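You operate a simulated robot arm through the tools that you are given. There is no shell and no other tool.

Carry out the task below with a simulated two-armed robot. There is one attempt and no reset: what you move stays moved.

JOB
Run the card's pull test, then go back to low pressure.
Fine: the load test card; grip pressure, test and aim as on the card, then high pressure, before the run.
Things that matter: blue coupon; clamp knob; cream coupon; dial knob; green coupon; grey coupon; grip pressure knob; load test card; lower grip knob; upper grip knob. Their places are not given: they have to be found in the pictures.

Only the result counts: the job must be done as asked and must still hold three seconds after the hand-in. Knocking over, shifting, dropping, spilling or breaking anything else fails it.

ROBOT AND FRAMES
Two 7-joint arms with two-finger grippers on one trunk that stands fixed in place. Base frame: the origin is at the foot of the trunk, x ahead of it, y to its left, z up. Units: m, degrees, N and s.
The left shoulder is at [0.06, 0.123, 0.97], the right one opposite. With the tool pointing down near the work surface each hand reaches from about 0.24 to 0.76 m from the base axis, measured 20 degrees to its own side. Payload 1.47 kg a hand.
The tool frame of a hand sits at the grasp point between the pads (the TCP): z along the fingers, y along the line on which they close. The tips reach 0.016 m beyond it. The gripper opens to 0.087 m; its body begins 0.055 m behind the TCP.
Orientation is told as [roll, pitch, yaw] about the base's x, y, z axes, in that order, counted from this pose: with the fingers straight down and closing along the base's y, the tool's x points along the base's -x, its y along +y and its z along -z.

CONTROLS
- The arms move only by the tool step_arm. It takes "left_series", "right_series" or both (then of equal length, played together; a hand with none holds still); each is a list of rows, each a list of 7 numbers: the shift along the tool's x, y, z in m, then the turn, a rotation vector about the tool's x, y, z in degrees, then the finger opening in m, from 0 to 0.087. In form: [[tx, ty, tz, ax, ay, az, fingers], ...]. A call has 1 to 20 rows; each row is the pose to reach, as a shift and turn from the pose commanded when the call began, along the tool's axes at that moment. A row lasts 0.2 s, in which the tool goes at most 0.05 m and 8.6 degrees; a call with a longer step from one row to the next is refused whole, and so is a gripper value outside its range. A pose out of reach is approached as far as the arm can. The call stops where the force on the tool passes 40 N (or 10 N more than at its start, if that is more) or the arm is blocked; 0.2 s more then pass. The fingers move at their own pace (about 0.153 m/s each) and stop on an object; they squeeze with about 28 N. The grip force told is the motor's: it shows also when the fingers shut on nothing. Time passes only in rows, and 0.2 s behind the last, so rows that repeat a pose let the fingers close. The reply holds the time, the measured pose of the TCP, the force on the tool along the base axes, the opening and the grip force, in the units named above and with some noise, with the torque about the TCP (base axes, N m) and any sound that the robot's microphone picked up.
- Cameras (640 x 400 px; columns grow to the right, rows downward): "scene" is now at [0.086, -0.0023, 1.522]; the picture's right is [-0.07, -1.00, 0.00], its down [-0.76, 0.05, -0.65] and it looks along [0.65, -0.04, -0.76] (base axes); focal length 318 px, centre (320, 200). "left" rides on the left gripper at [0.073, -0.012, -0.09] in its tool frame; the picture's right is [0.16, 0.99, 0.00], its down [-0.72, 0.12, -0.68] and it looks along [-0.67, 0.11, 0.73] (tool axes); focal length 247 px, centre (320, 200). "right" rides on the right gripper at [0.073, 0.012, -0.09] in its tool frame; the picture's right is [-0.16, 0.99, 0.00], its down [-0.72, -0.12, -0.68] and it looks along [-0.67, -0.11, 0.73] (tool axes); focal length 247 px, centre (320, 200).
- grab_frame(camera): a new picture of that camera. It takes no simulated time.
- move_column(by): moves the trunk up (or, below 0, down) by that many m; the arms and the scene camera ride with it, the base frame stays. It gives what a move gives, with no picture.
- pan_tilt(pan, tilt): turns the head with the scene camera to pan (to the left, within 120 degrees either way) and tilt (down, from -29 to 69), counted from straight ahead of the robot. It gives what a move gives.
- probe_pixels(camera, pixels): for up to 12 pixels [column, row] of the newest picture of that camera ("zoom" is the newest enlarged one), the place [x, y, z] in the base frame of the surface seen there, good to about 0.002 m. It takes no simulated time.
- enlarge(camera, box): a new picture of the part [left, top, right, bottom] of that camera's present view, enlarged. It takes no simulated time.
- job_done(): hands the job in; it is judged then, once.

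Open the grippers and draw the arms clear of the work before you hand the job in, unless the task says otherwise.

The tools are called after ">>>" by a JSON object that holds its "name" and its "arguments". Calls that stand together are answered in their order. step_arm: Moves the arms, as the interface text tells. Its arguments: {"type":"object","properties":{"left_series":{"type":"array","items":{"type":"array","items":{"type":"number"}}},"right_series":{"type":"array","items":{"type":"array","items":{"type":"number"}}}},"required":[]} The other tools are called the same way: move_column (by) moves the trunk up or down; pan_tilt (pan, tilt) turns the head that bears the scene camera; grab_frame (camera) takes a picture; probe_pixels (camera, pixels) gives the place of the surface under pixels of a picture; enlarge (camera, box) takes an enlarged picture of a part of a camera's view; job_done () hands the job in.

At the start:

```text
time_s: 0.0
left_eef_pos: [0.4866, 0.1466, 1.0973]
left_ee_rot: [-0.1, 0.0, 0.1]
left_contact_force: [0.9, 0.6, -0.6]
left_ft_torque: [-0.01, -0.02, -0.01]
left_finger_gap: 0.087
left_grip_force: 0.1
right_eef_pos: [0.5245, -0.3749, 1.0952]
right_ee_rot: [0.0, -0.1, 0.1]
right_contact_force: [0.1, -0.7, -0.6]
right_ft_torque: [0.0, 0.02, -0.01]
right_finger_gap: 0.0872
right_grip_force: 0.0
trunk travel left (down, up): [-0.125, 0.105]
head pan, tilt (commanded): [-3.8, 49.3]
```

scene: 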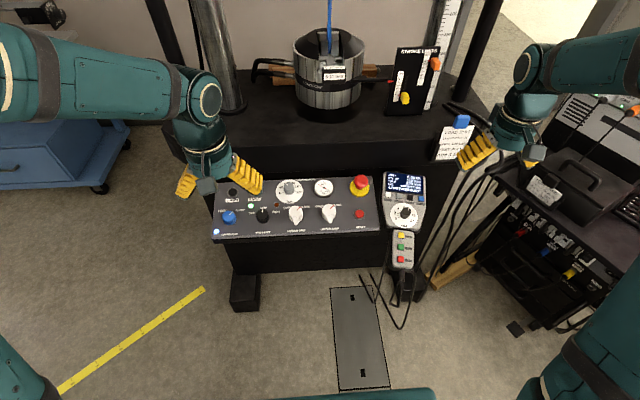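
right: 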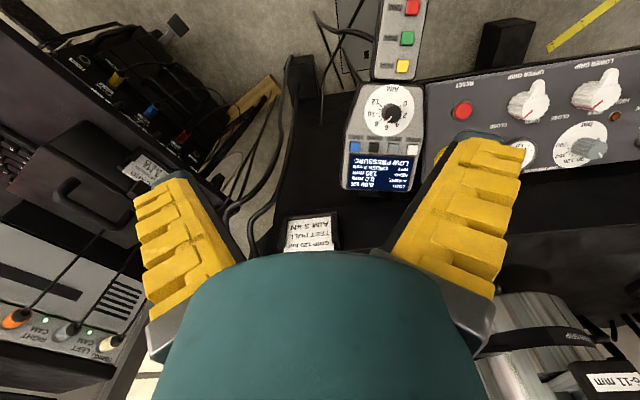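
left: 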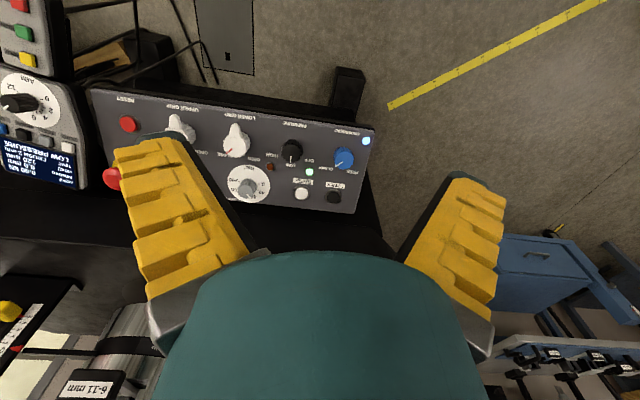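

The scene shows a control panel around (290,208), a pendant around (404,220) and a card around (455,140). I enlarge those to read the labels and the card.

>>> {"name": "enlarge", "arguments": {"camera": "scene", "box": [200, 165, 390, 250]}}

>>> {"name": "enlarge", "arguments": {"camera": "scene", "box": [370, 165, 440, 275]}}

>>> {"name": "enlarge", "arguments": {"camera": "scene", "box": [425, 105, 505, 165]}}

>>> {"name": "enlarge", "arguments": {"camera": "right", "box": [270, 200, 350, 260]}}

>>> {"name": "enlarge", "arguments": {"camera": "scene", "box": [240, 0, 500, 160]}}

```text
3.37 times, centred on (295, 208) of scene
```

zoom: 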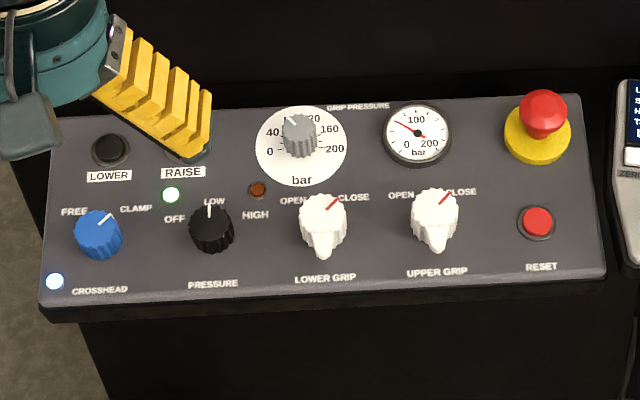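

```text
3.64 times, centred on (405, 220) of scene
```

zoom: 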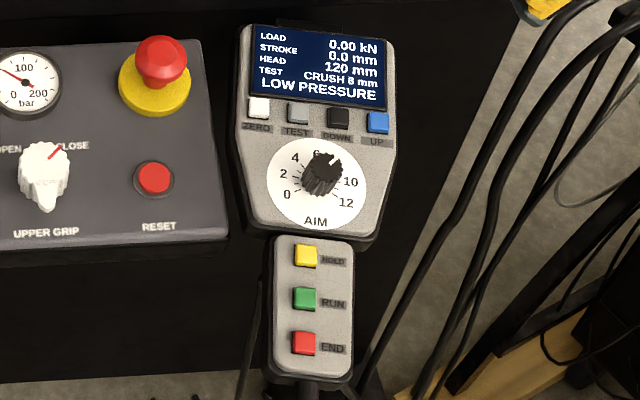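

```text
6.67 times, centred on (465, 135) of scene
```

zoom: 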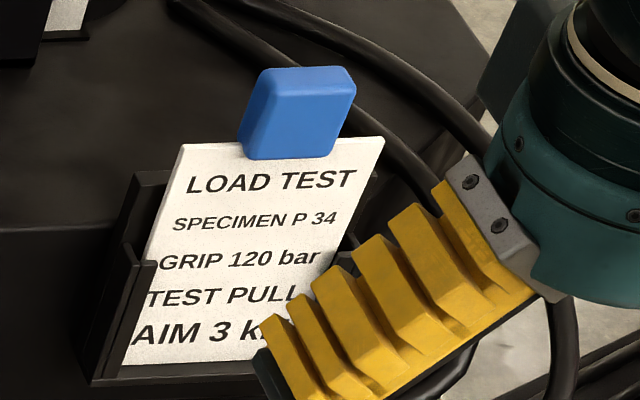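

```text
6.67 times, centred on (310, 230) of right
```

zoom: 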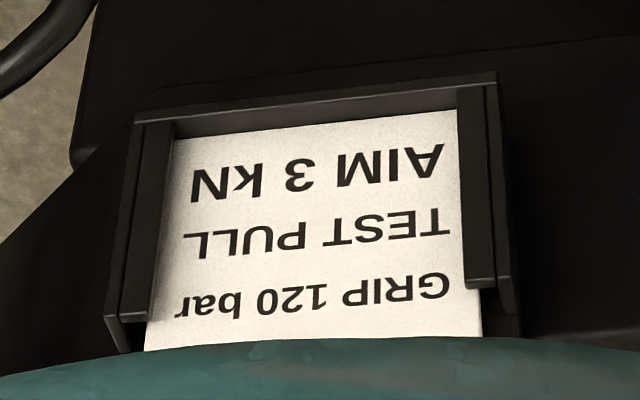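

```text
2.46 times, centred on (370, 80) of scene
```

zoom: 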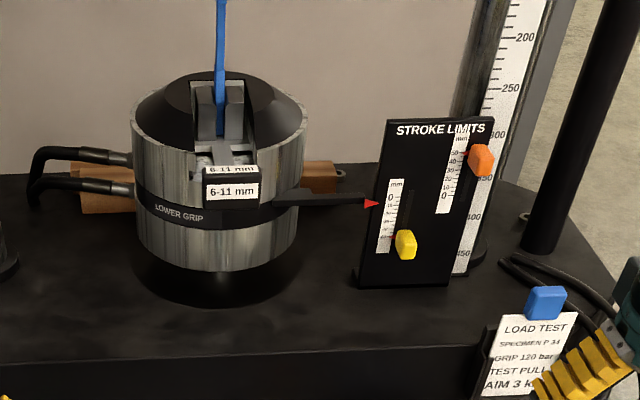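

The card reads "SPECIMEN P 34, GRIP 120 bar, TEST PULL, AIM 3 kN"; a blue coupon stands in the lower grip. I tilt the head up to see the upper grip and look for the other coupons.

>>> {"name": "pan_tilt", "arguments": {"pan": -3.8, "tilt": 10}}

>>> {"name": "grab_frame", "arguments": {"camera": "scene"}}

```text
time_s: 1.1
left_eef_pos: [0.487, 0.1463, 1.0967]
left_ee_rot: [0.0, 0.0, 0.1]
left_contact_force: [-0.5, 0.5, 0.0]
left_ft_torque: [-0.03, -0.01, 0.0]
left_finger_gap: 0.0867
left_grip_force: 0.0
right_eef_pos: [0.525, -0.3751, 1.096]
right_ee_rot: [-0.1, 0.1, 0.0]
right_contact_force: [-0.5, -0.6, 0.4]
right_ft_torque: [-0.02, 0.03, -0.02]
right_finger_gap: 0.0869
right_grip_force: 0.1
trunk travel left (down, up): [-0.125, 0.105]
head pan, tilt (commanded): [-3.8, 10.0]
```

```text
taken
```

scene: 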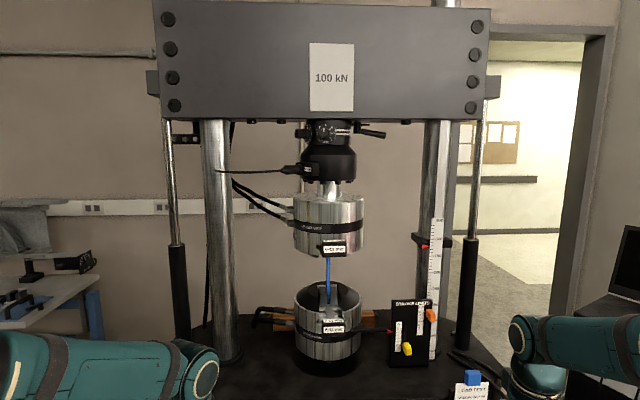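

The machine frame is in view, with the blue coupon between the two grips at about (327,265). I enlarge the grips and the scales.

>>> {"name": "enlarge", "arguments": {"camera": "scene", "box": [270, 180, 400, 380]}}

>>> {"name": "enlarge", "arguments": {"camera": "scene", "box": [380, 210, 480, 370]}}

>>> {"name": "enlarge", "arguments": {"camera": "scene", "box": [0, 190, 150, 320]}}

>>> {"name": "enlarge", "arguments": {"camera": "scene", "box": [440, 340, 540, 400]}}

```text
2.00 times, centred on (335, 280) of scene
```

zoom: 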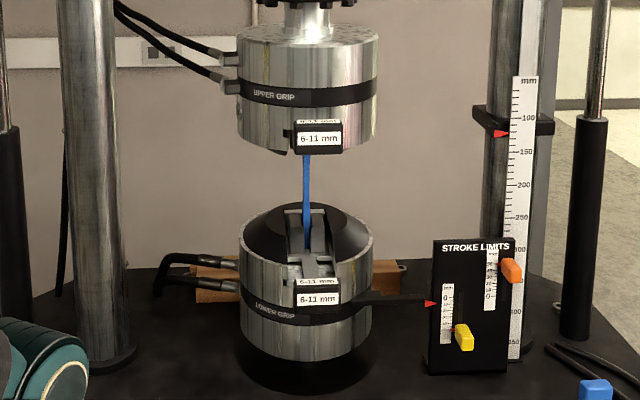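

```text
2.50 times, centred on (430, 290) of scene
```

zoom: 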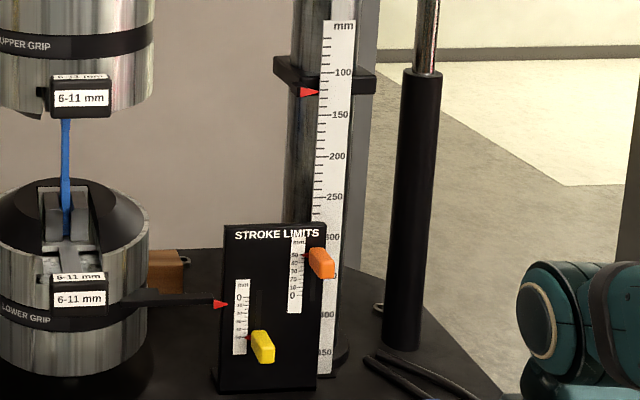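

```text
3.08 times, centred on (75, 255) of scene
```

zoom: 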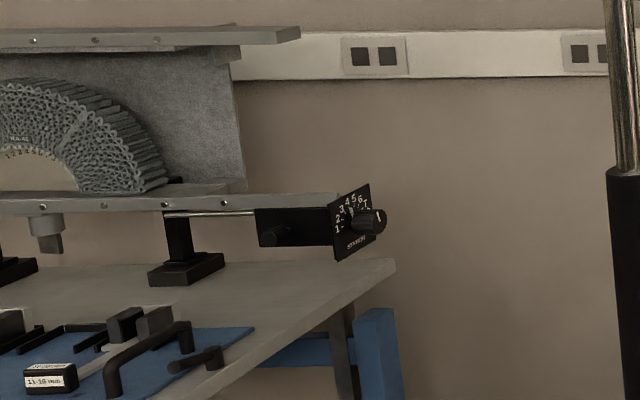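

```text
6.40 times, centred on (490, 370) of scene
```

zoom: 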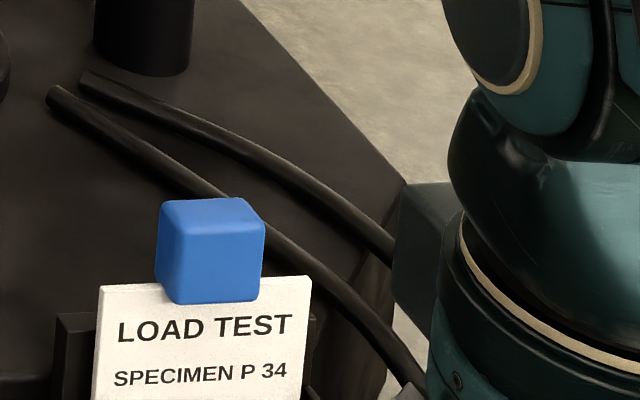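

The coupon in the grips is blue like the card's tab. I tilt the head back down to locate the panel controls, and also look around for the other coupons later.

>>> {"name": "pan_tilt", "arguments": {"pan": -5, "tilt": 52}}

>>> {"name": "enlarge", "arguments": {"camera": "scene", "box": [190, 140, 450, 290]}}

```text
time_s: 2.1
left_eef_pos: [0.4863, 0.1461, 1.0976]
left_ee_rot: [0.0, 0.0, 0.0]
left_contact_force: [0.2, 0.3, 0.1]
left_ft_torque: [-0.02, 0.03, -0.01]
left_finger_gap: 0.087
left_grip_force: 0.0
right_eef_pos: [0.5251, -0.3743, 1.0944]
right_ee_rot: [0.0, -0.1, 0.0]
right_contact_force: [0.4, -0.5, 0.0]
right_ft_torque: [-0.03, 0.01, -0.03]
right_finger_gap: 0.087
right_grip_force: 0.0
trunk travel left (down, up): [-0.125, 0.105]
head pan, tilt (commanded): [-5.0, 52.0]
```

```text
2.46 times, centred on (320, 215) of scene
```

zoom: 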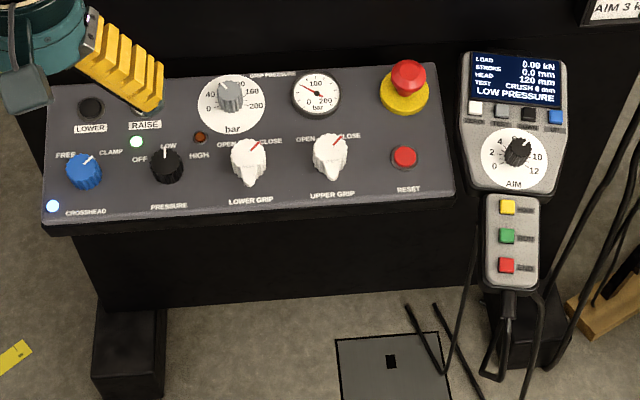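

The panel is well seen in this zoom. I probe the knobs, panel face, buttons and dial in it.

>>> {"name": "probe_pixels", "arguments": {"camera": "zoom", "pixels": [[166, 164], [227, 92], [85, 168], [246, 160], [330, 155], [403, 156], [55, 190], [440, 185], [60, 100], [430, 80], [240, 120], [140, 185]]}}

>>> {"name": "probe_pixels", "arguments": {"camera": "zoom", "pixels": [[515, 151], [500, 108], [475, 106], [507, 236], [507, 265], [507, 207], [490, 175], [540, 175], [485, 130], [555, 130], [535, 165], [408, 75]]}}

```text
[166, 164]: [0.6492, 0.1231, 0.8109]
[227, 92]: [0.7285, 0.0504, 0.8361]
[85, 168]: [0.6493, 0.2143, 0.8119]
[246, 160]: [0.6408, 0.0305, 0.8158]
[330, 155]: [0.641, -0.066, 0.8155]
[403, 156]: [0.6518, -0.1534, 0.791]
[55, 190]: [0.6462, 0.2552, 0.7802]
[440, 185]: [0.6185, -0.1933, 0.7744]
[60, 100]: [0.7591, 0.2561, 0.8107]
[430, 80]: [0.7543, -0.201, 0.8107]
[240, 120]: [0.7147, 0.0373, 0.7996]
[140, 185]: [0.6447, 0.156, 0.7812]
```

```text
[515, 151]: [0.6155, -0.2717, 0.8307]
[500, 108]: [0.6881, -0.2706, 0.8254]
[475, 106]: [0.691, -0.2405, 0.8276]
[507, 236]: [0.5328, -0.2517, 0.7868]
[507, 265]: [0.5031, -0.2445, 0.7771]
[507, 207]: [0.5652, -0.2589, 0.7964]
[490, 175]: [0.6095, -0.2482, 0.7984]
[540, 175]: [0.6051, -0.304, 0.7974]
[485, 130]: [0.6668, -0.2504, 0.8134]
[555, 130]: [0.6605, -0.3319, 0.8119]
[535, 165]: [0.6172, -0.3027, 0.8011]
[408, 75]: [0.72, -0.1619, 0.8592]
```

The panel is tilted about 15° (z rises 0.267 per x) and the pendant likewise. I take close-ups of the grip pressure dial, pressure selector and AIM dial to read scale angles.

>>> {"name": "enlarge", "arguments": {"camera": "scene", "box": [262, 162, 332, 206]}}

>>> {"name": "enlarge", "arguments": {"camera": "scene", "box": [375, 160, 425, 220]}}

>>> {"name": "enlarge", "arguments": {"camera": "scene", "box": [205, 190, 305, 245]}}

>>> {"name": "enlarge", "arguments": {"camera": "left", "box": [180, 100, 380, 225]}}

>>> {"name": "enlarge", "arguments": {"camera": "right", "box": [330, 60, 440, 200]}}

```text
9.09 times, centred on (297, 184) of scene
```

zoom: 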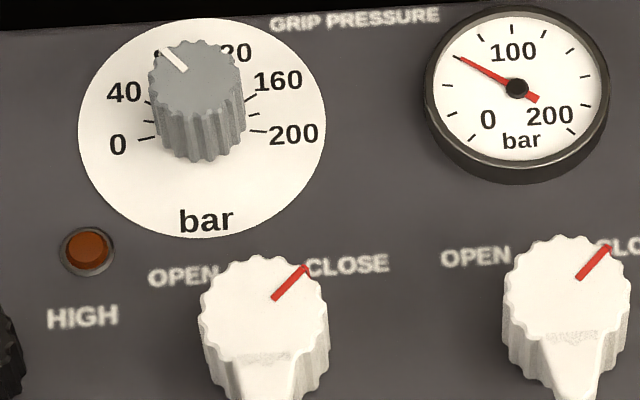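

```text
6.67 times, centred on (400, 190) of scene
```

zoom: 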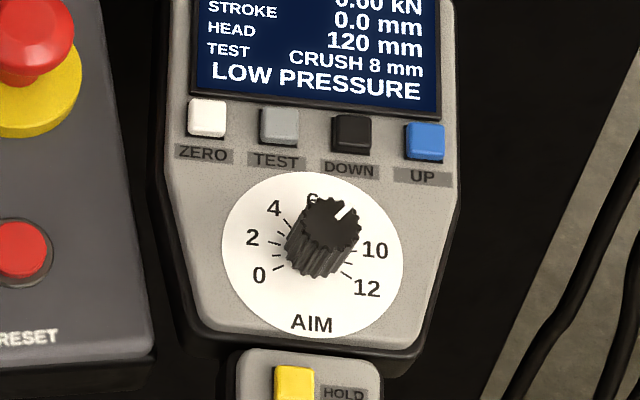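

```text
6.40 times, centred on (255, 218) of scene
```

zoom: 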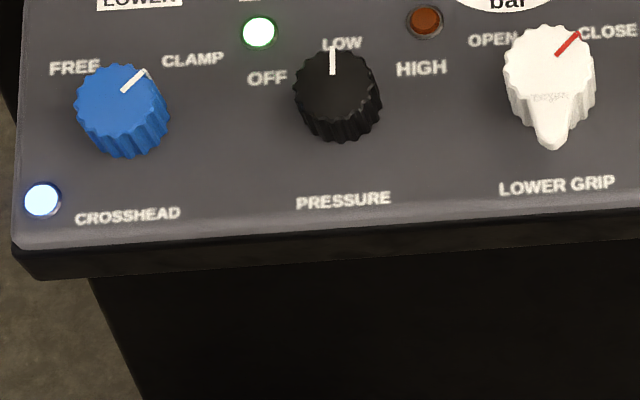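

```text
3.20 times, centred on (280, 162) of left
```

zoom: 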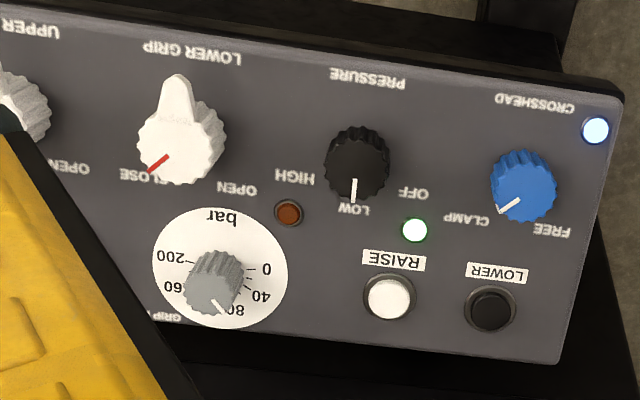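

```text
2.86 times, centred on (385, 130) of right
```

zoom: 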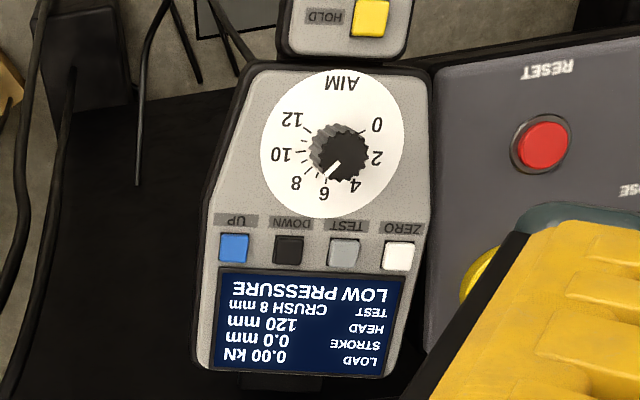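

The grip dial spans 0–200 bar at about 1°/bar (pointer near 55 bar, gauge agreeing), and the AIM dial spans 0–12 at about 20°/kN (pointer near 8.5). I probe the machine body behind the panel for clearance and more exact knob tops.

>>> {"name": "grab_frame", "arguments": {"camera": "scene"}}

>>> {"name": "probe_pixels", "arguments": {"camera": "scene", "pixels": [[300, 150], [300, 135], [300, 115], [300, 165], [380, 150], [240, 150], [440, 120], [400, 95]]}}

>>> {"name": "enlarge", "arguments": {"camera": "scene", "box": [262, 162, 332, 206]}}

>>> {"name": "probe_pixels", "arguments": {"camera": "zoom", "pixels": [[195, 75], [155, 78], [238, 78], [195, 45], [195, 105], [85, 125], [322, 120], [205, 228], [205, 25], [516, 88], [190, 175]]}}

```text
taken
```

scene: 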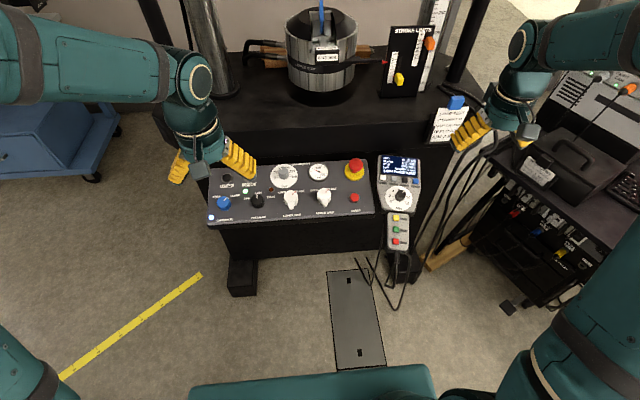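

```text
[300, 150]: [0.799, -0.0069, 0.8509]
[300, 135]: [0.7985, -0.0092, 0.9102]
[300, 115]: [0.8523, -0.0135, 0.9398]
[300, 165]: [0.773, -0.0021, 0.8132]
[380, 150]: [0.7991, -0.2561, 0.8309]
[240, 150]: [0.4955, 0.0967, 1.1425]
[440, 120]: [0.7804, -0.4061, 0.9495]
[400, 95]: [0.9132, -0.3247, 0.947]
```

```text
9.09 times, centred on (297, 184) of scene
```

zoom: 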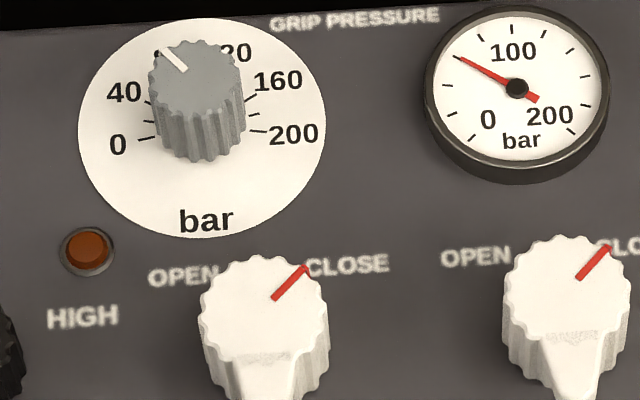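

```text
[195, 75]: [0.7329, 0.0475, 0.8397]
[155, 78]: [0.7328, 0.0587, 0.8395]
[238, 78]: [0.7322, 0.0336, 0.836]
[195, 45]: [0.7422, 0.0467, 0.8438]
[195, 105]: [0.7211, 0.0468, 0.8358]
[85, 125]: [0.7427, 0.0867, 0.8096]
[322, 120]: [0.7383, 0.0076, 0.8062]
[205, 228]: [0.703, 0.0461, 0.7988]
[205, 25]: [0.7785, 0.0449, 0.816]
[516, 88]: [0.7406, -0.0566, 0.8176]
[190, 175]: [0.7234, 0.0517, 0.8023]
```

The grip pressure knob's base centre is about (0.741, 0.047, 0.808), with its top at (0.733, 0.047, 0.840); the table's front face is at x=0.799. Now I do the same for the pressure selector.

>>> {"name": "enlarge", "arguments": {"camera": "scene", "box": [235, 180, 285, 222]}}

>>> {"name": "probe_pixels", "arguments": {"camera": "zoom", "pixels": [[286, 180], [240, 190], [335, 190], [286, 150], [286, 220], [286, 290], [200, 230], [380, 230]]}}

```text
9.52 times, centred on (260, 201) of scene
```

zoom: 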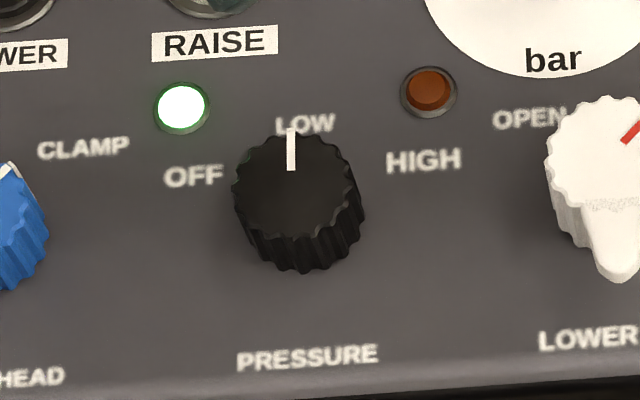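

```text
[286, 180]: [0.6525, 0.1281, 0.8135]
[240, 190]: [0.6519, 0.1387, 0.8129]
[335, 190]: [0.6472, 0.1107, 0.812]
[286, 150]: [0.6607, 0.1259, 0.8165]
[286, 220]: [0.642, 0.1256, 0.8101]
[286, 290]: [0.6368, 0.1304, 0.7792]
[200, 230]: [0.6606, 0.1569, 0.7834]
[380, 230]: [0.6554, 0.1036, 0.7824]
```

The selector's top centre is about (0.650, 0.1245, 0.813). Now the pendant's AIM knob and buttons.

>>> {"name": "enlarge", "arguments": {"camera": "scene", "box": [372, 150, 426, 214]}}

>>> {"name": "probe_pixels", "arguments": {"camera": "zoom", "pixels": [[328, 270], [298, 285], [360, 275], [230, 295], [412, 305], [317, 223], [310, 385], [200, 167], [280, 177], [358, 187], [436, 195], [270, 100]]}}

>>> {"name": "enlarge", "arguments": {"camera": "scene", "box": [376, 200, 424, 260]}}

>>> {"name": "probe_pixels", "arguments": {"camera": "zoom", "pixels": [[286, 110], [282, 205], [276, 300], [345, 205], [240, 205], [240, 340], [340, 345], [282, 160]]}}

```text
6.25 times, centred on (399, 182) of scene
```

zoom: 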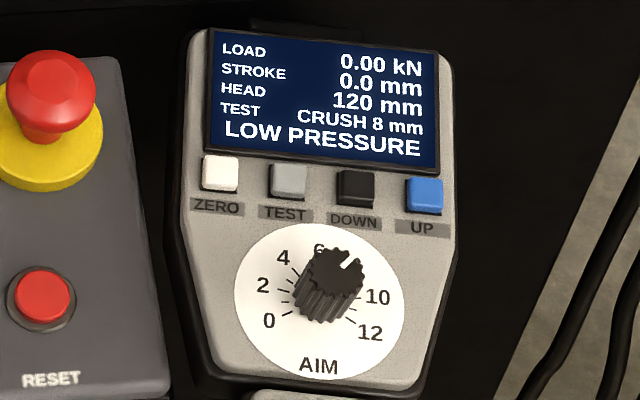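

```text
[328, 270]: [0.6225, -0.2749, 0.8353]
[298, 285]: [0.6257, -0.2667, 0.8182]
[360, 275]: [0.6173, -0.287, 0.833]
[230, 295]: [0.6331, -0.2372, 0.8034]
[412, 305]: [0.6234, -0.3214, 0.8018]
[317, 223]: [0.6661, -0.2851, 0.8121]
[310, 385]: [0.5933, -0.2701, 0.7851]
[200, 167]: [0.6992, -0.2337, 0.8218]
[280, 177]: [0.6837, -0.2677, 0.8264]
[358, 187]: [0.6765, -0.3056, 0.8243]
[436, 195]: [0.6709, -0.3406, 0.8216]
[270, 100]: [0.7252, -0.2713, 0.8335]
```

```text
6.67 times, centred on (400, 230) of scene
```

zoom: 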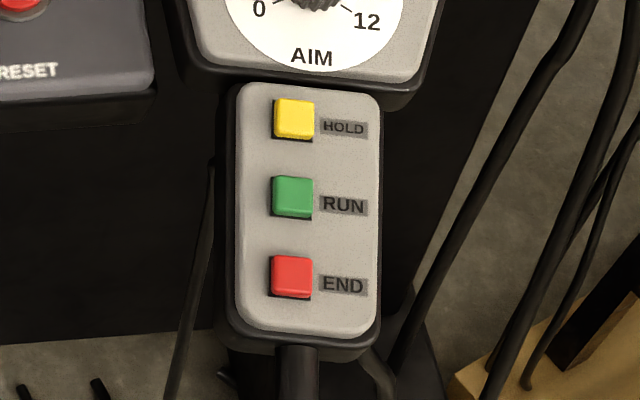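

```text
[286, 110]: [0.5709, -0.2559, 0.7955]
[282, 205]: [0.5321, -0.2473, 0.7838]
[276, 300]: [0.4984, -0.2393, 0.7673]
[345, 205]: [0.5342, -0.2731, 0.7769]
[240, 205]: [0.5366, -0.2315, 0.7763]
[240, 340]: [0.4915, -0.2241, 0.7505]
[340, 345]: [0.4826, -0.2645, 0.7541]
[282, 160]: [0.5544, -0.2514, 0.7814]
```

AIM knob axis passes near (0.622, -0.277, 0.835) and the TEST button is near (0.684, -0.269, 0.826). I look closely at the finger shape before planning approach.

>>> {"name": "enlarge", "arguments": {"camera": "scene", "box": [440, 40, 560, 165]}}

>>> {"name": "enlarge", "arguments": {"camera": "scene", "box": [150, 60, 270, 200]}}

>>> {"name": "enlarge", "arguments": {"camera": "scene", "box": [480, 60, 640, 330]}}

```text
3.20 times, centred on (500, 102) of scene
```

zoom: 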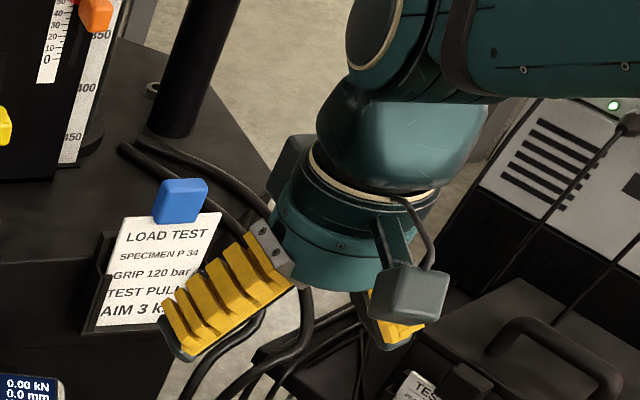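

```text
2.86 times, centred on (210, 130) of scene
```

zoom: 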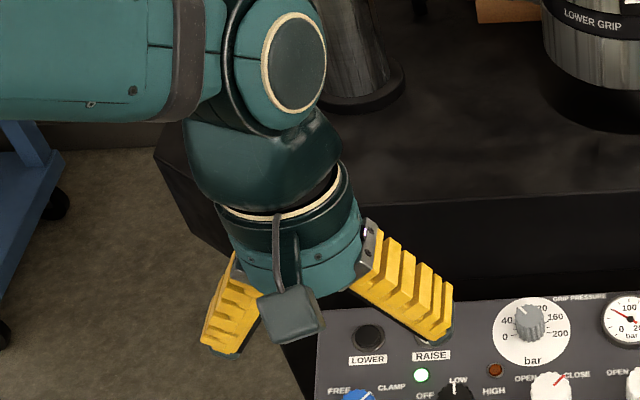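

```text
1.48 times, centred on (560, 195) of scene
```

zoom: 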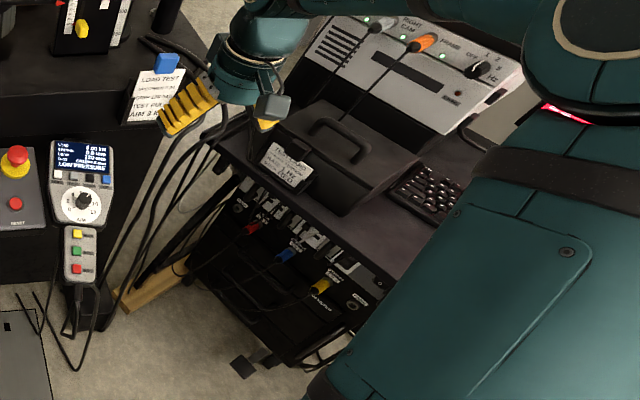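

There is a second card on the toolbox near (540,180) in the scene; I read it to make sure it's not relevant.

>>> {"name": "enlarge", "arguments": {"camera": "scene", "box": [510, 140, 590, 200]}}

>>> {"name": "enlarge", "arguments": {"camera": "right", "box": [0, 40, 260, 360]}}

>>> {"name": "pan_tilt", "arguments": {"pan": -5, "tilt": 30}}

>>> {"name": "grab_frame", "arguments": {"camera": "scene"}}

```text
6.67 times, centred on (550, 170) of scene
```

zoom: 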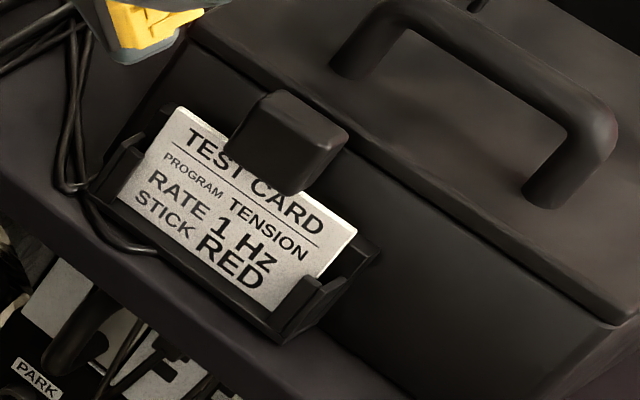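

```text
1.25 times, centred on (130, 200) of right
```

zoom: 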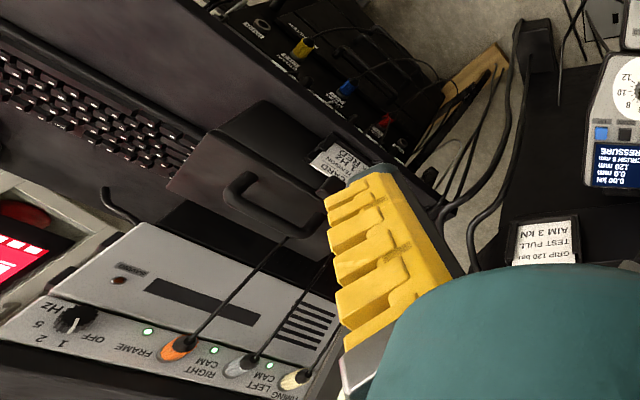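

```text
time_s: 3.0
left_eef_pos: [0.4858, 0.1468, 1.0978]
left_ee_rot: [0.1, 0.0, 0.0]
left_contact_force: [-0.2, 0.7, 0.2]
left_ft_torque: [0.03, 0.01, -0.01]
left_finger_gap: 0.0869
left_grip_force: 0.0
right_eef_pos: [0.525, -0.3735, 1.0951]
right_ee_rot: [0.0, 0.0, 0.0]
right_contact_force: [0.2, -0.8, -0.1]
right_ft_torque: [0.01, 0.04, 0.0]
right_finger_gap: 0.087
right_grip_force: 0.0
trunk travel left (down, up): [-0.125, 0.105]
head pan, tilt (commanded): [-5.0, 30.0]
```

```text
taken
```

scene: 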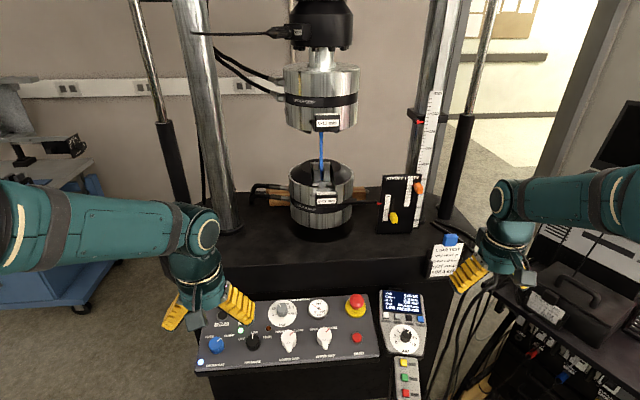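

I zoom on the coupon in the grips to see its engagement and any label, and the screen state.

>>> {"name": "enlarge", "arguments": {"camera": "scene", "box": [290, 105, 360, 215]}}

>>> {"name": "enlarge", "arguments": {"camera": "scene", "box": [365, 80, 475, 290]}}

```text
3.64 times, centred on (325, 160) of scene
```

zoom: 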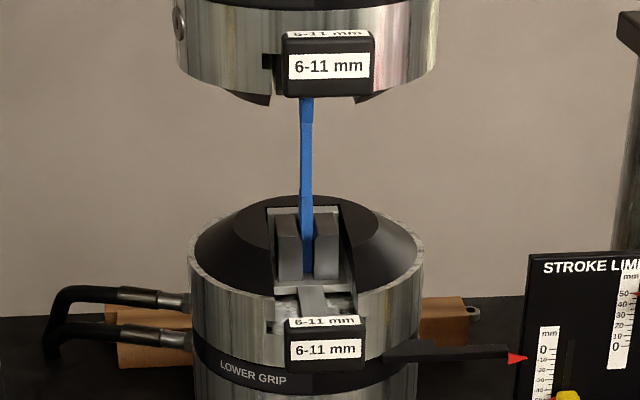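

```text
1.90 times, centred on (420, 185) of scene
```

zoom: 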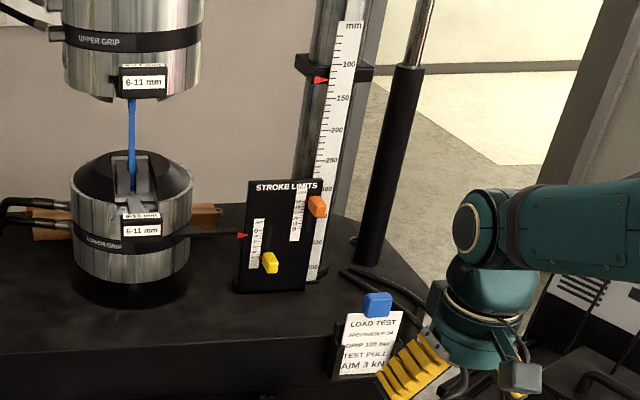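

The blue coupon is held in both grips. I now bring the left hand over the grip pressure knob with the tool tilted to the panel's normal (pitch -15°), fingers partly closed, hovering about 0.12 m off the panel.

>>> {"name": "pan_tilt", "arguments": {"pan": -5, "tilt": 52}}

>>> {"name": "step_arm", "arguments": {"left_series": [[-0.0223, -0.01, 0.0174, 0, -1.5, 0, 0.087], [-0.0446, -0.02, 0.0347, 0, -3, 0, 0.08], [-0.0669, -0.03, 0.0521, 0, -4.5, 0, 0.07], [-0.0892, -0.04, 0.0695, 0, -6, 0, 0.06], [-0.1115, -0.05, 0.0869, 0, -7.5, 0, 0.055], [-0.1338, -0.06, 0.1042, 0, -9, 0, 0.055], [-0.1561, -0.07, 0.1216, 0, -10.5, 0, 0.055], [-0.1784, -0.08, 0.139, 0, -12, 0, 0.055], [-0.2007, -0.09, 0.1563, 0, -13.5, 0, 0.055], [-0.223, -0.0999, 0.1737, 0, -15, 0, 0.055], [-0.223, -0.0999, 0.1737, 0, -15, 0, 0.055]]}}

>>> {"name": "grab_frame", "arguments": {"camera": "left"}}

>>> {"name": "grab_frame", "arguments": {"camera": "scene"}}

```text
time_s: 3.9
left_eef_pos: [0.4868, 0.146, 1.0971]
left_ee_rot: [0.1, 0.0, 0.1]
left_contact_force: [-0.1, -0.5, -0.3]
left_ft_torque: [0.03, 0.03, 0.0]
left_finger_gap: 0.087
left_grip_force: 0.1
right_eef_pos: [0.5256, -0.3745, 1.0966]
right_ee_rot: [0.0, 0.0, 0.0]
right_contact_force: [0.1, 0.0, 0.0]
right_ft_torque: [-0.04, 0.0, 0.0]
right_finger_gap: 0.087
right_grip_force: 0.1
trunk travel left (down, up): [-0.125, 0.105]
head pan, tilt (commanded): [-5.0, 52.0]
```

```text
time_s: 6.3
left_eef_pos: [0.709, 0.0473, 0.9235]
left_ee_rot: [0.0, -15.2, 0.1]
left_contact_force: [0.3, 0.4, 0.7]
left_ft_torque: [0.0, 0.02, 0.01]
left_finger_gap: 0.0598
left_grip_force: 3.7
right_eef_pos: [0.5242, -0.3738, 1.0968]
right_ee_rot: [0.0, 0.0, 0.1]
right_contact_force: [0.1, -0.3, 1.2]
right_ft_torque: [0.0, 0.02, -0.02]
right_finger_gap: 0.0869
right_grip_force: 0.1
trunk travel left (down, up): [-0.125, 0.105]
head pan, tilt (commanded): [-5.0, 52.0]
```

```text
taken
```

left: 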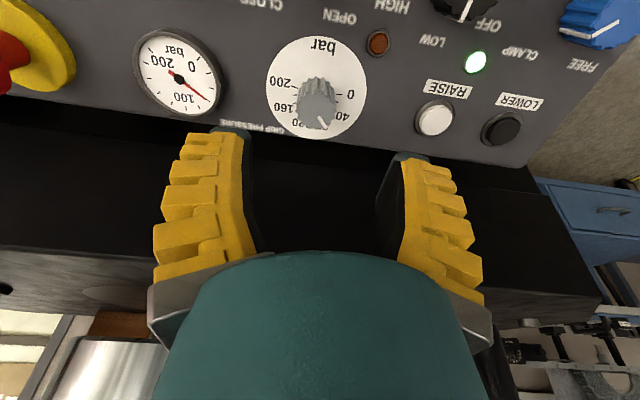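

```text
taken
```

scene: 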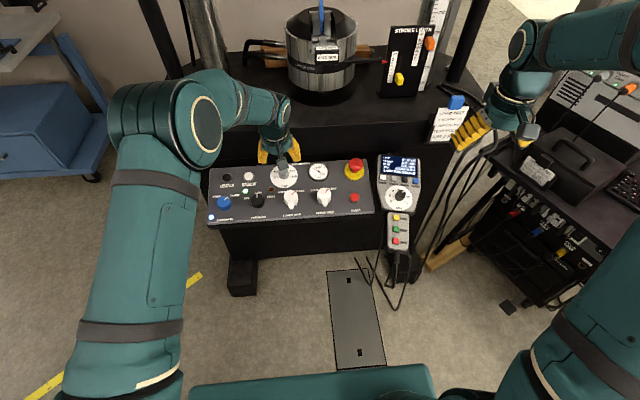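

The knob top appears at (318,108), almost exactly on the tool axis (predicted (320,109)). I turn the hand -33° about its axis (counter-clockwise), first still hovering.

>>> {"name": "step_arm", "arguments": {"left_series": [[0, -0.0005, 0.01, 0, 0, -7, 0.055], [0, -0.001, 0.02, 0, 0, -14, 0.055], [0, -0.0015, 0.03, 0, 0, -21, 0.055], [0, -0.0015, 0.04, 0, 0, -28, 0.055], [0, -0.0015, 0.05, 0, 0, -33, 0.055], [0, -0.0015, 0.05, 0, 0, -33, 0.055]]}}

>>> {"name": "grab_frame", "arguments": {"camera": "left"}}

>>> {"name": "enlarge", "arguments": {"camera": "scene", "box": [200, 90, 380, 230]}}

```text
time_s: 7.7
left_eef_pos: [0.7238, 0.0444, 0.875]
left_ee_rot: [-8.2, -12.5, 34.0]
left_contact_force: [-0.1, 0.0, 0.0]
left_ft_torque: [0.0, -0.04, 0.04]
left_finger_gap: 0.0597
left_grip_force: 3.8
right_eef_pos: [0.5242, -0.3752, 1.0966]
right_ee_rot: [-0.1, 0.0, 0.0]
right_contact_force: [0.0, 0.5, -0.1]
right_ft_torque: [-0.01, 0.0, 0.02]
right_finger_gap: 0.0869
right_grip_force: 0.0
trunk travel left (down, up): [-0.125, 0.105]
head pan, tilt (commanded): [-5.0, 52.0]
```

```text
taken
```

left: 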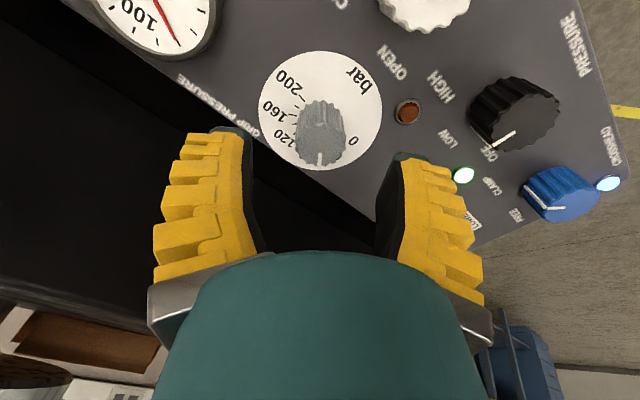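

```text
2.86 times, centred on (290, 160) of scene
```

zoom: 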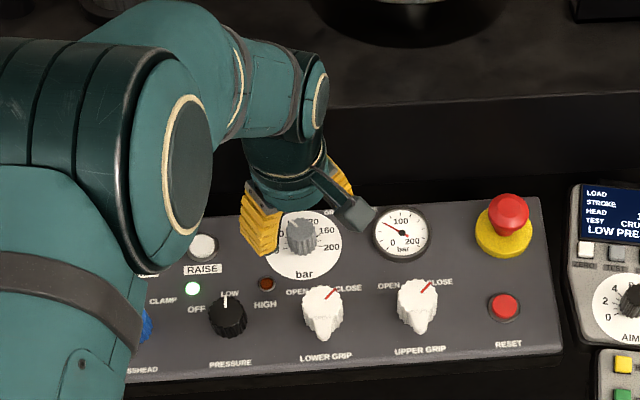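

Turned to -33°, the knob is between the fingers near (320,145). I zoom in to check centring before descending.

>>> {"name": "enlarge", "arguments": {"camera": "left", "box": [230, 40, 410, 200]}}

>>> {"name": "probe_pixels", "arguments": {"camera": "zoom", "pixels": [[320, 390], [300, 340], [320, 310], [250, 340], [360, 340]]}}

```text
2.50 times, centred on (320, 120) of left
```

zoom: 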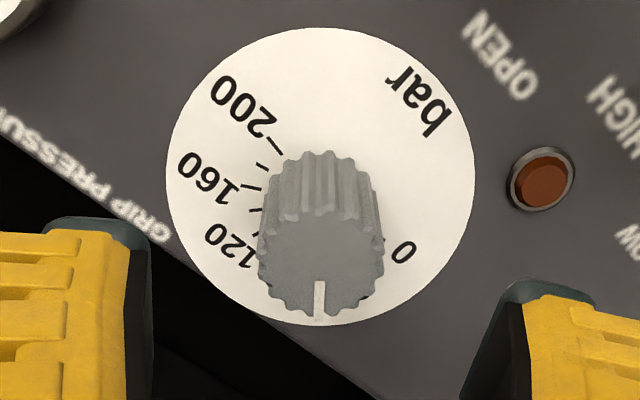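

```text
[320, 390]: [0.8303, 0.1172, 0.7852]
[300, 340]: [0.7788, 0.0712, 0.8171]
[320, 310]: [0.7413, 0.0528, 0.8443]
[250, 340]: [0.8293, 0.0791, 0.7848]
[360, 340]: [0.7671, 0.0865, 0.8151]
```

Solving the camera geometry puts the pointer at about -40° (60 bar) and the 120 mark at +20°, and the knob is centred on the tool axis. I descend 47 mm and close on the knob.

>>> {"name": "step_arm", "arguments": {"left_series": [[0, 0, 0.01, 0, 0, 0, 0.055], [0, 0, 0.02, 0, 0, 0, 0.055], [0, 0, 0.03, 0, 0, 0, 0.055], [0, 0, 0.04, 0, 0, 0, 0.055], [0, 0, 0.047, 0, 0, 0, 0.055], [0, 0, 0.047, 0, 0, 0, 0.055]]}}

>>> {"name": "grab_frame", "arguments": {"camera": "left"}}

```text
time_s: 9.1
left_eef_pos: [0.7344, 0.0453, 0.8295]
left_ee_rot: [-8.2, -12.5, 33.9]
left_contact_force: [-0.4, 0.7, -0.2]
left_ft_torque: [-0.05, 0.01, -0.01]
left_finger_gap: 0.06
left_grip_force: 4.0
right_eef_pos: [0.5239, -0.3745, 1.0966]
right_ee_rot: [-0.1, 0.0, 0.0]
right_contact_force: [-0.2, -0.6, 0.5]
right_ft_torque: [0.02, 0.04, 0.01]
right_finger_gap: 0.0869
right_grip_force: 0.0
trunk travel left (down, up): [-0.125, 0.105]
head pan, tilt (commanded): [-5.0, 52.0]
```

```text
taken
```

left: 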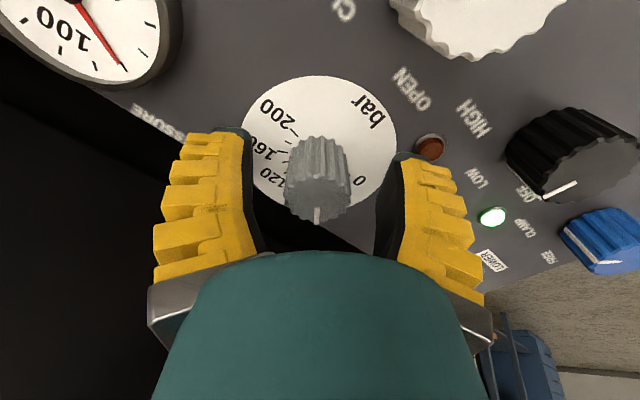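

The knob is between the fingers at (318,185) with no contact force. I close the fingers on it.

>>> {"name": "step_arm", "arguments": {"left_series": [[0, 0, 0, 0, 0, 0, 0.04], [0, 0, 0, 0, 0, 0, 0.02], [0, 0, 0, 0, 0, 0, 0.01], [0, 0, 0, 0, 0, 0, 0.01], [0, 0, 0, 0, 0, 0, 0.01]]}}

>>> {"name": "grab_frame", "arguments": {"camera": "left"}}

```text
time_s: 10.3
left_eef_pos: [0.7347, 0.0453, 0.831]
left_ee_rot: [-8.3, -12.6, 33.9]
left_contact_force: [3.4, -6.2, 2.0]
left_ft_torque: [-0.08, 0.03, -0.01]
left_finger_gap: 0.0245
left_grip_force: 30.1
right_eef_pos: [0.5244, -0.3747, 1.0957]
right_ee_rot: [0.0, 0.0, 0.0]
right_contact_force: [0.3, 0.7, 1.0]
right_ft_torque: [0.0, -0.01, 0.01]
right_finger_gap: 0.0868
right_grip_force: 0.0
trunk travel left (down, up): [-0.125, 0.105]
head pan, tilt (commanded): [-5.0, 52.0]
```

```text
taken
```

left: 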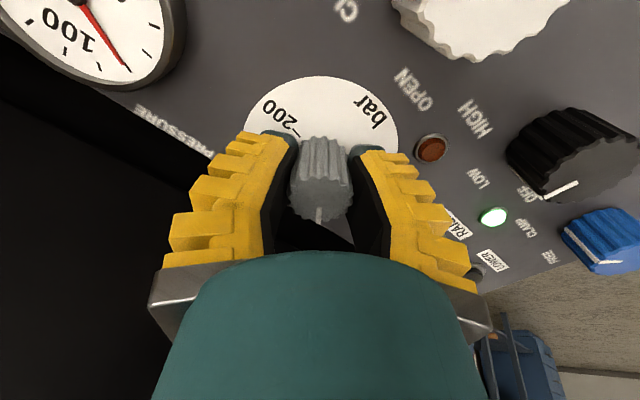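

Gripped at 24.5 mm gap with small side force. I turn +30° clockwise as a first part and check the gauge.

>>> {"name": "step_arm", "arguments": {"left_series": [[0, 0, 0, 0, 0, 6, 0.01], [0, 0, 0, 0, 0, 12, 0.01], [0, 0, 0, 0, 0, 18, 0.01], [0, 0, 0, 0, 0, 24, 0.01], [0, 0, 0, 0, 0, 30, 0.01], [0, 0, 0, 0, 0, 30, 0.01]]}}

>>> {"name": "grab_frame", "arguments": {"camera": "left"}}

>>> {"name": "enlarge", "arguments": {"camera": "scene", "box": [262, 152, 342, 206]}}

```text
time_s: 11.7
left_eef_pos: [0.7353, 0.0453, 0.83]
left_ee_rot: [-0.8, -15.1, 3.0]
left_contact_force: [2.9, 0.7, 5.5]
left_ft_torque: [-0.02, 0.01, -0.04]
left_finger_gap: 0.0239
left_grip_force: 30.3
right_eef_pos: [0.5248, -0.3747, 1.0968]
right_ee_rot: [0.1, 0.0, -0.1]
right_contact_force: [-0.5, 0.1, 0.8]
right_ft_torque: [-0.03, -0.05, 0.02]
right_finger_gap: 0.0866
right_grip_force: 0.0
trunk travel left (down, up): [-0.125, 0.105]
head pan, tilt (commanded): [-5.0, 52.0]
```

```text
taken
```

left: 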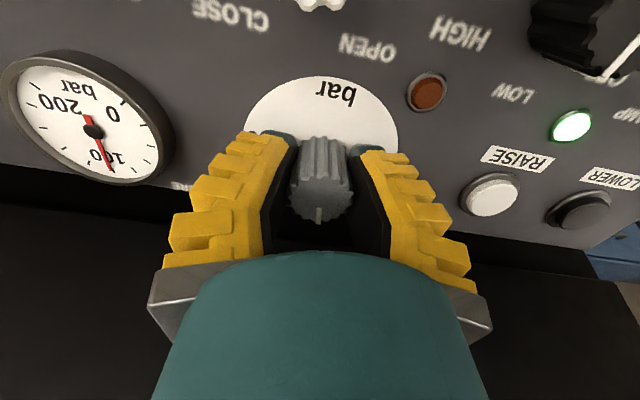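

```text
7.41 times, centred on (302, 179) of scene
```

zoom: 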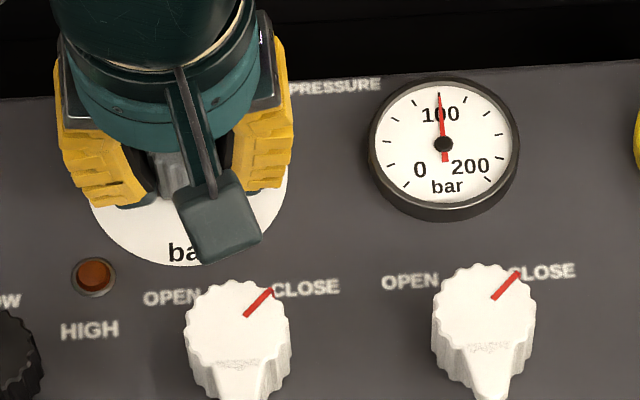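

The knob turned with the hand and the gauge needle moved up near 100. I zoom on the gauge to read its scale properly.

>>> {"name": "enlarge", "arguments": {"camera": "scene", "box": [306, 159, 330, 181]}}

>>> {"name": "enlarge", "arguments": {"camera": "left", "box": [0, 40, 190, 190]}}

>>> {"name": "enlarge", "arguments": {"camera": "left", "box": [260, 110, 380, 230]}}

```text
16.00 times, centred on (318, 170) of scene
```

zoom: 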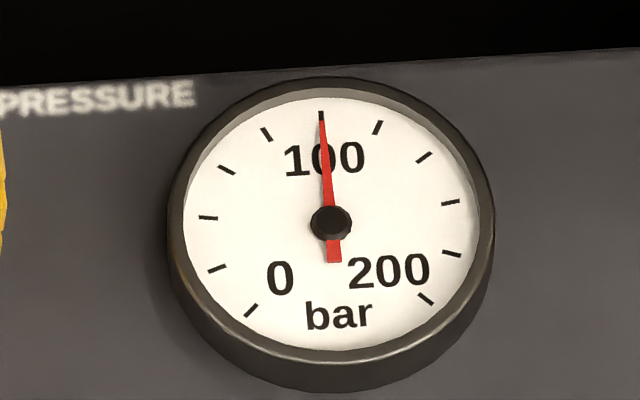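

```text
2.67 times, centred on (95, 115) of left
```

zoom: 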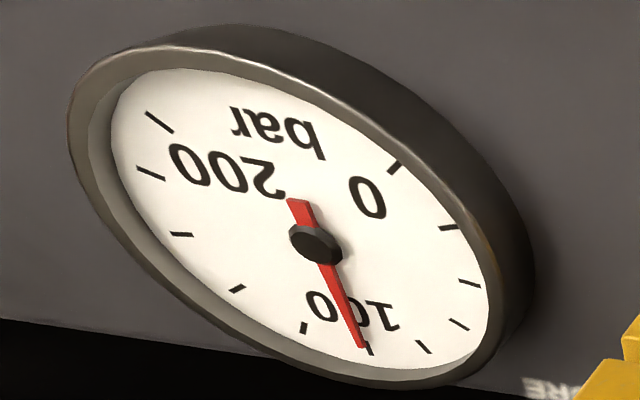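

```text
3.33 times, centred on (320, 170) of left
```

zoom: 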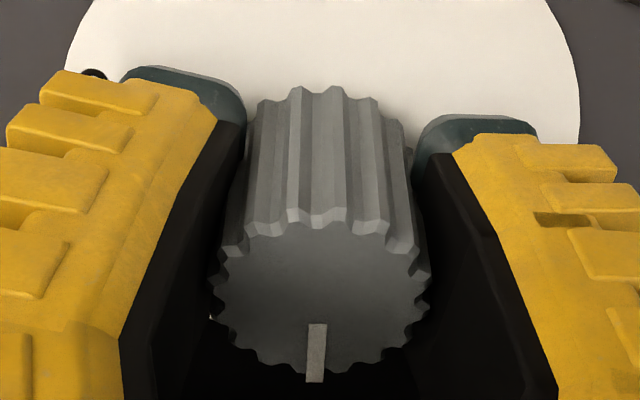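

The needle now sits on the 100 tick, while the pointer is at about -9°. I turn another 29° to put the pointer on the 120 mark (+20°).

>>> {"name": "step_arm", "arguments": {"left_series": [[0, 0, 0, 0, 0, 6, 0.01], [0, 0, 0, 0, 0, 12, 0.01], [0, 0, 0, 0, 0, 18, 0.01], [0, 0, 0, 0, 0, 24, 0.01], [0, 0, 0, 0, 0, 29, 0.01], [0, 0, 0, 0, 0, 29, 0.01]]}}

>>> {"name": "enlarge", "arguments": {"camera": "left", "box": [260, 110, 380, 230]}}

>>> {"name": "enlarge", "arguments": {"camera": "scene", "box": [306, 159, 330, 181]}}

```text
time_s: 13.1
left_eef_pos: [0.7342, 0.0456, 0.8304]
left_ee_rot: [6.8, -13.5, -26.9]
left_contact_force: [11.2, 2.5, 9.9]
left_ft_torque: [-0.02, -0.03, 0.01]
left_finger_gap: 0.0236
left_grip_force: 30.4
right_eef_pos: [0.5253, -0.3728, 1.0963]
right_ee_rot: [0.0, -0.1, -0.1]
right_contact_force: [-0.3, 0.8, -0.2]
right_ft_torque: [0.02, 0.04, -0.01]
right_finger_gap: 0.087
right_grip_force: 0.1
trunk travel left (down, up): [-0.125, 0.105]
head pan, tilt (commanded): [-5.0, 52.0]
```

```text
3.33 times, centred on (320, 170) of left
```

zoom: 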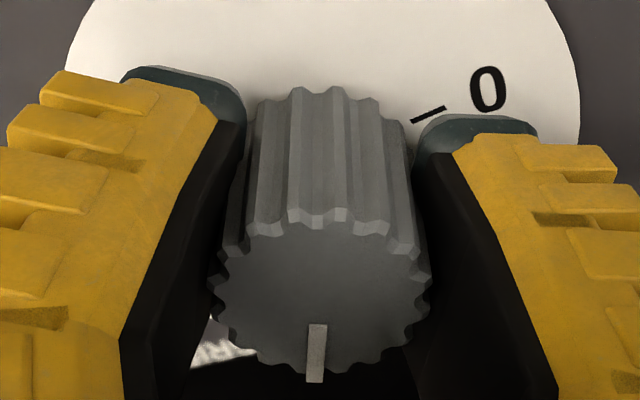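

```text
16.00 times, centred on (318, 170) of scene
```

zoom: 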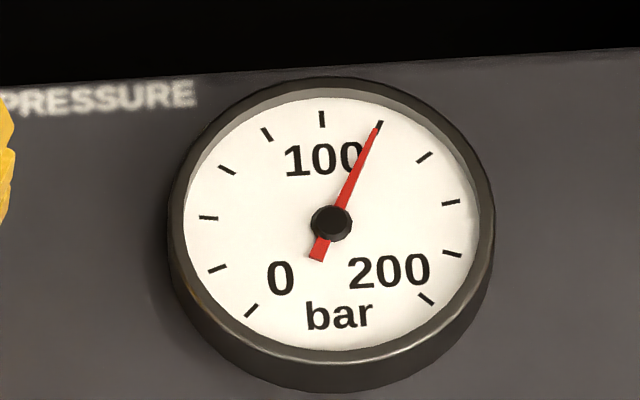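

The gauge now reads 120 bar. I open the fingers and back off along the tool axis, then check the gauge and pointer.

>>> {"name": "step_arm", "arguments": {"left_series": [[0, 0, 0, 0, 0, 0, 0.03], [0, 0, 0, 0, 0, 0, 0.05], [0, 0, 0, 0, 0, 0, 0.055], [0, 0, -0.02, 0, 0, 0, 0.055], [0, 0, -0.045, 0, 0, 0, 0.055], [0, 0, -0.07, 0, 0, 0, 0.055], [0, 0, -0.09, 0, 0, 0, 0.055], [0, 0, -0.1, 0, 0, 0, 0.055], [0, 0, -0.1, 0, 0, 0, 0.055]]}}

>>> {"name": "enlarge", "arguments": {"camera": "scene", "box": [262, 152, 342, 206]}}

>>> {"name": "grab_frame", "arguments": {"camera": "left"}}

```text
time_s: 15.1
left_eef_pos: [0.7087, 0.0446, 0.9268]
left_ee_rot: [6.8, -13.4, -26.8]
left_contact_force: [-0.4, -0.9, -0.6]
left_ft_torque: [0.02, 0.01, 0.02]
left_finger_gap: 0.0601
left_grip_force: 3.9
right_eef_pos: [0.5254, -0.3743, 1.0966]
right_ee_rot: [0.0, 0.0, 0.0]
right_contact_force: [-0.3, 0.2, 0.1]
right_ft_torque: [0.01, 0.0, 0.02]
right_finger_gap: 0.087
right_grip_force: 0.1
trunk travel left (down, up): [-0.125, 0.105]
head pan, tilt (commanded): [-5.0, 52.0]
```

```text
7.41 times, centred on (302, 179) of scene
```

zoom: 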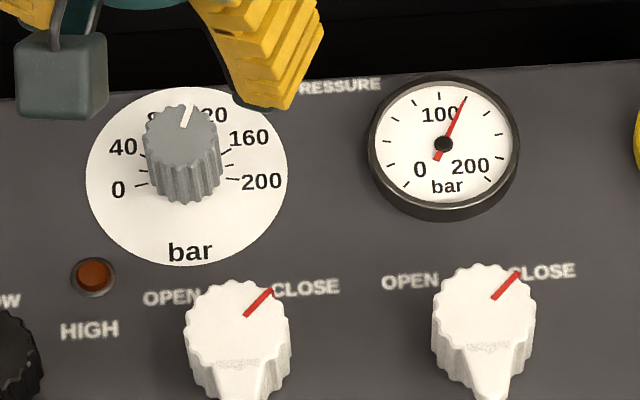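

```text
taken
```

left: 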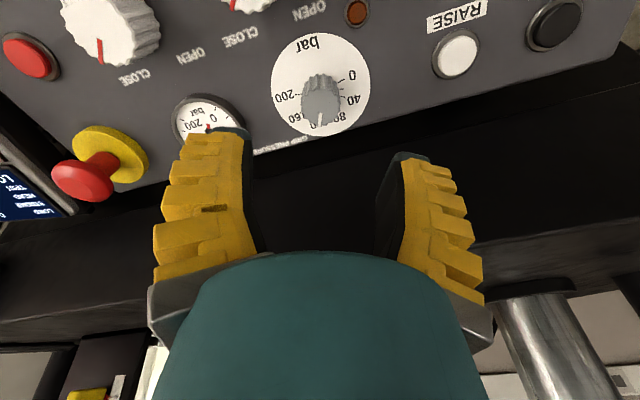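

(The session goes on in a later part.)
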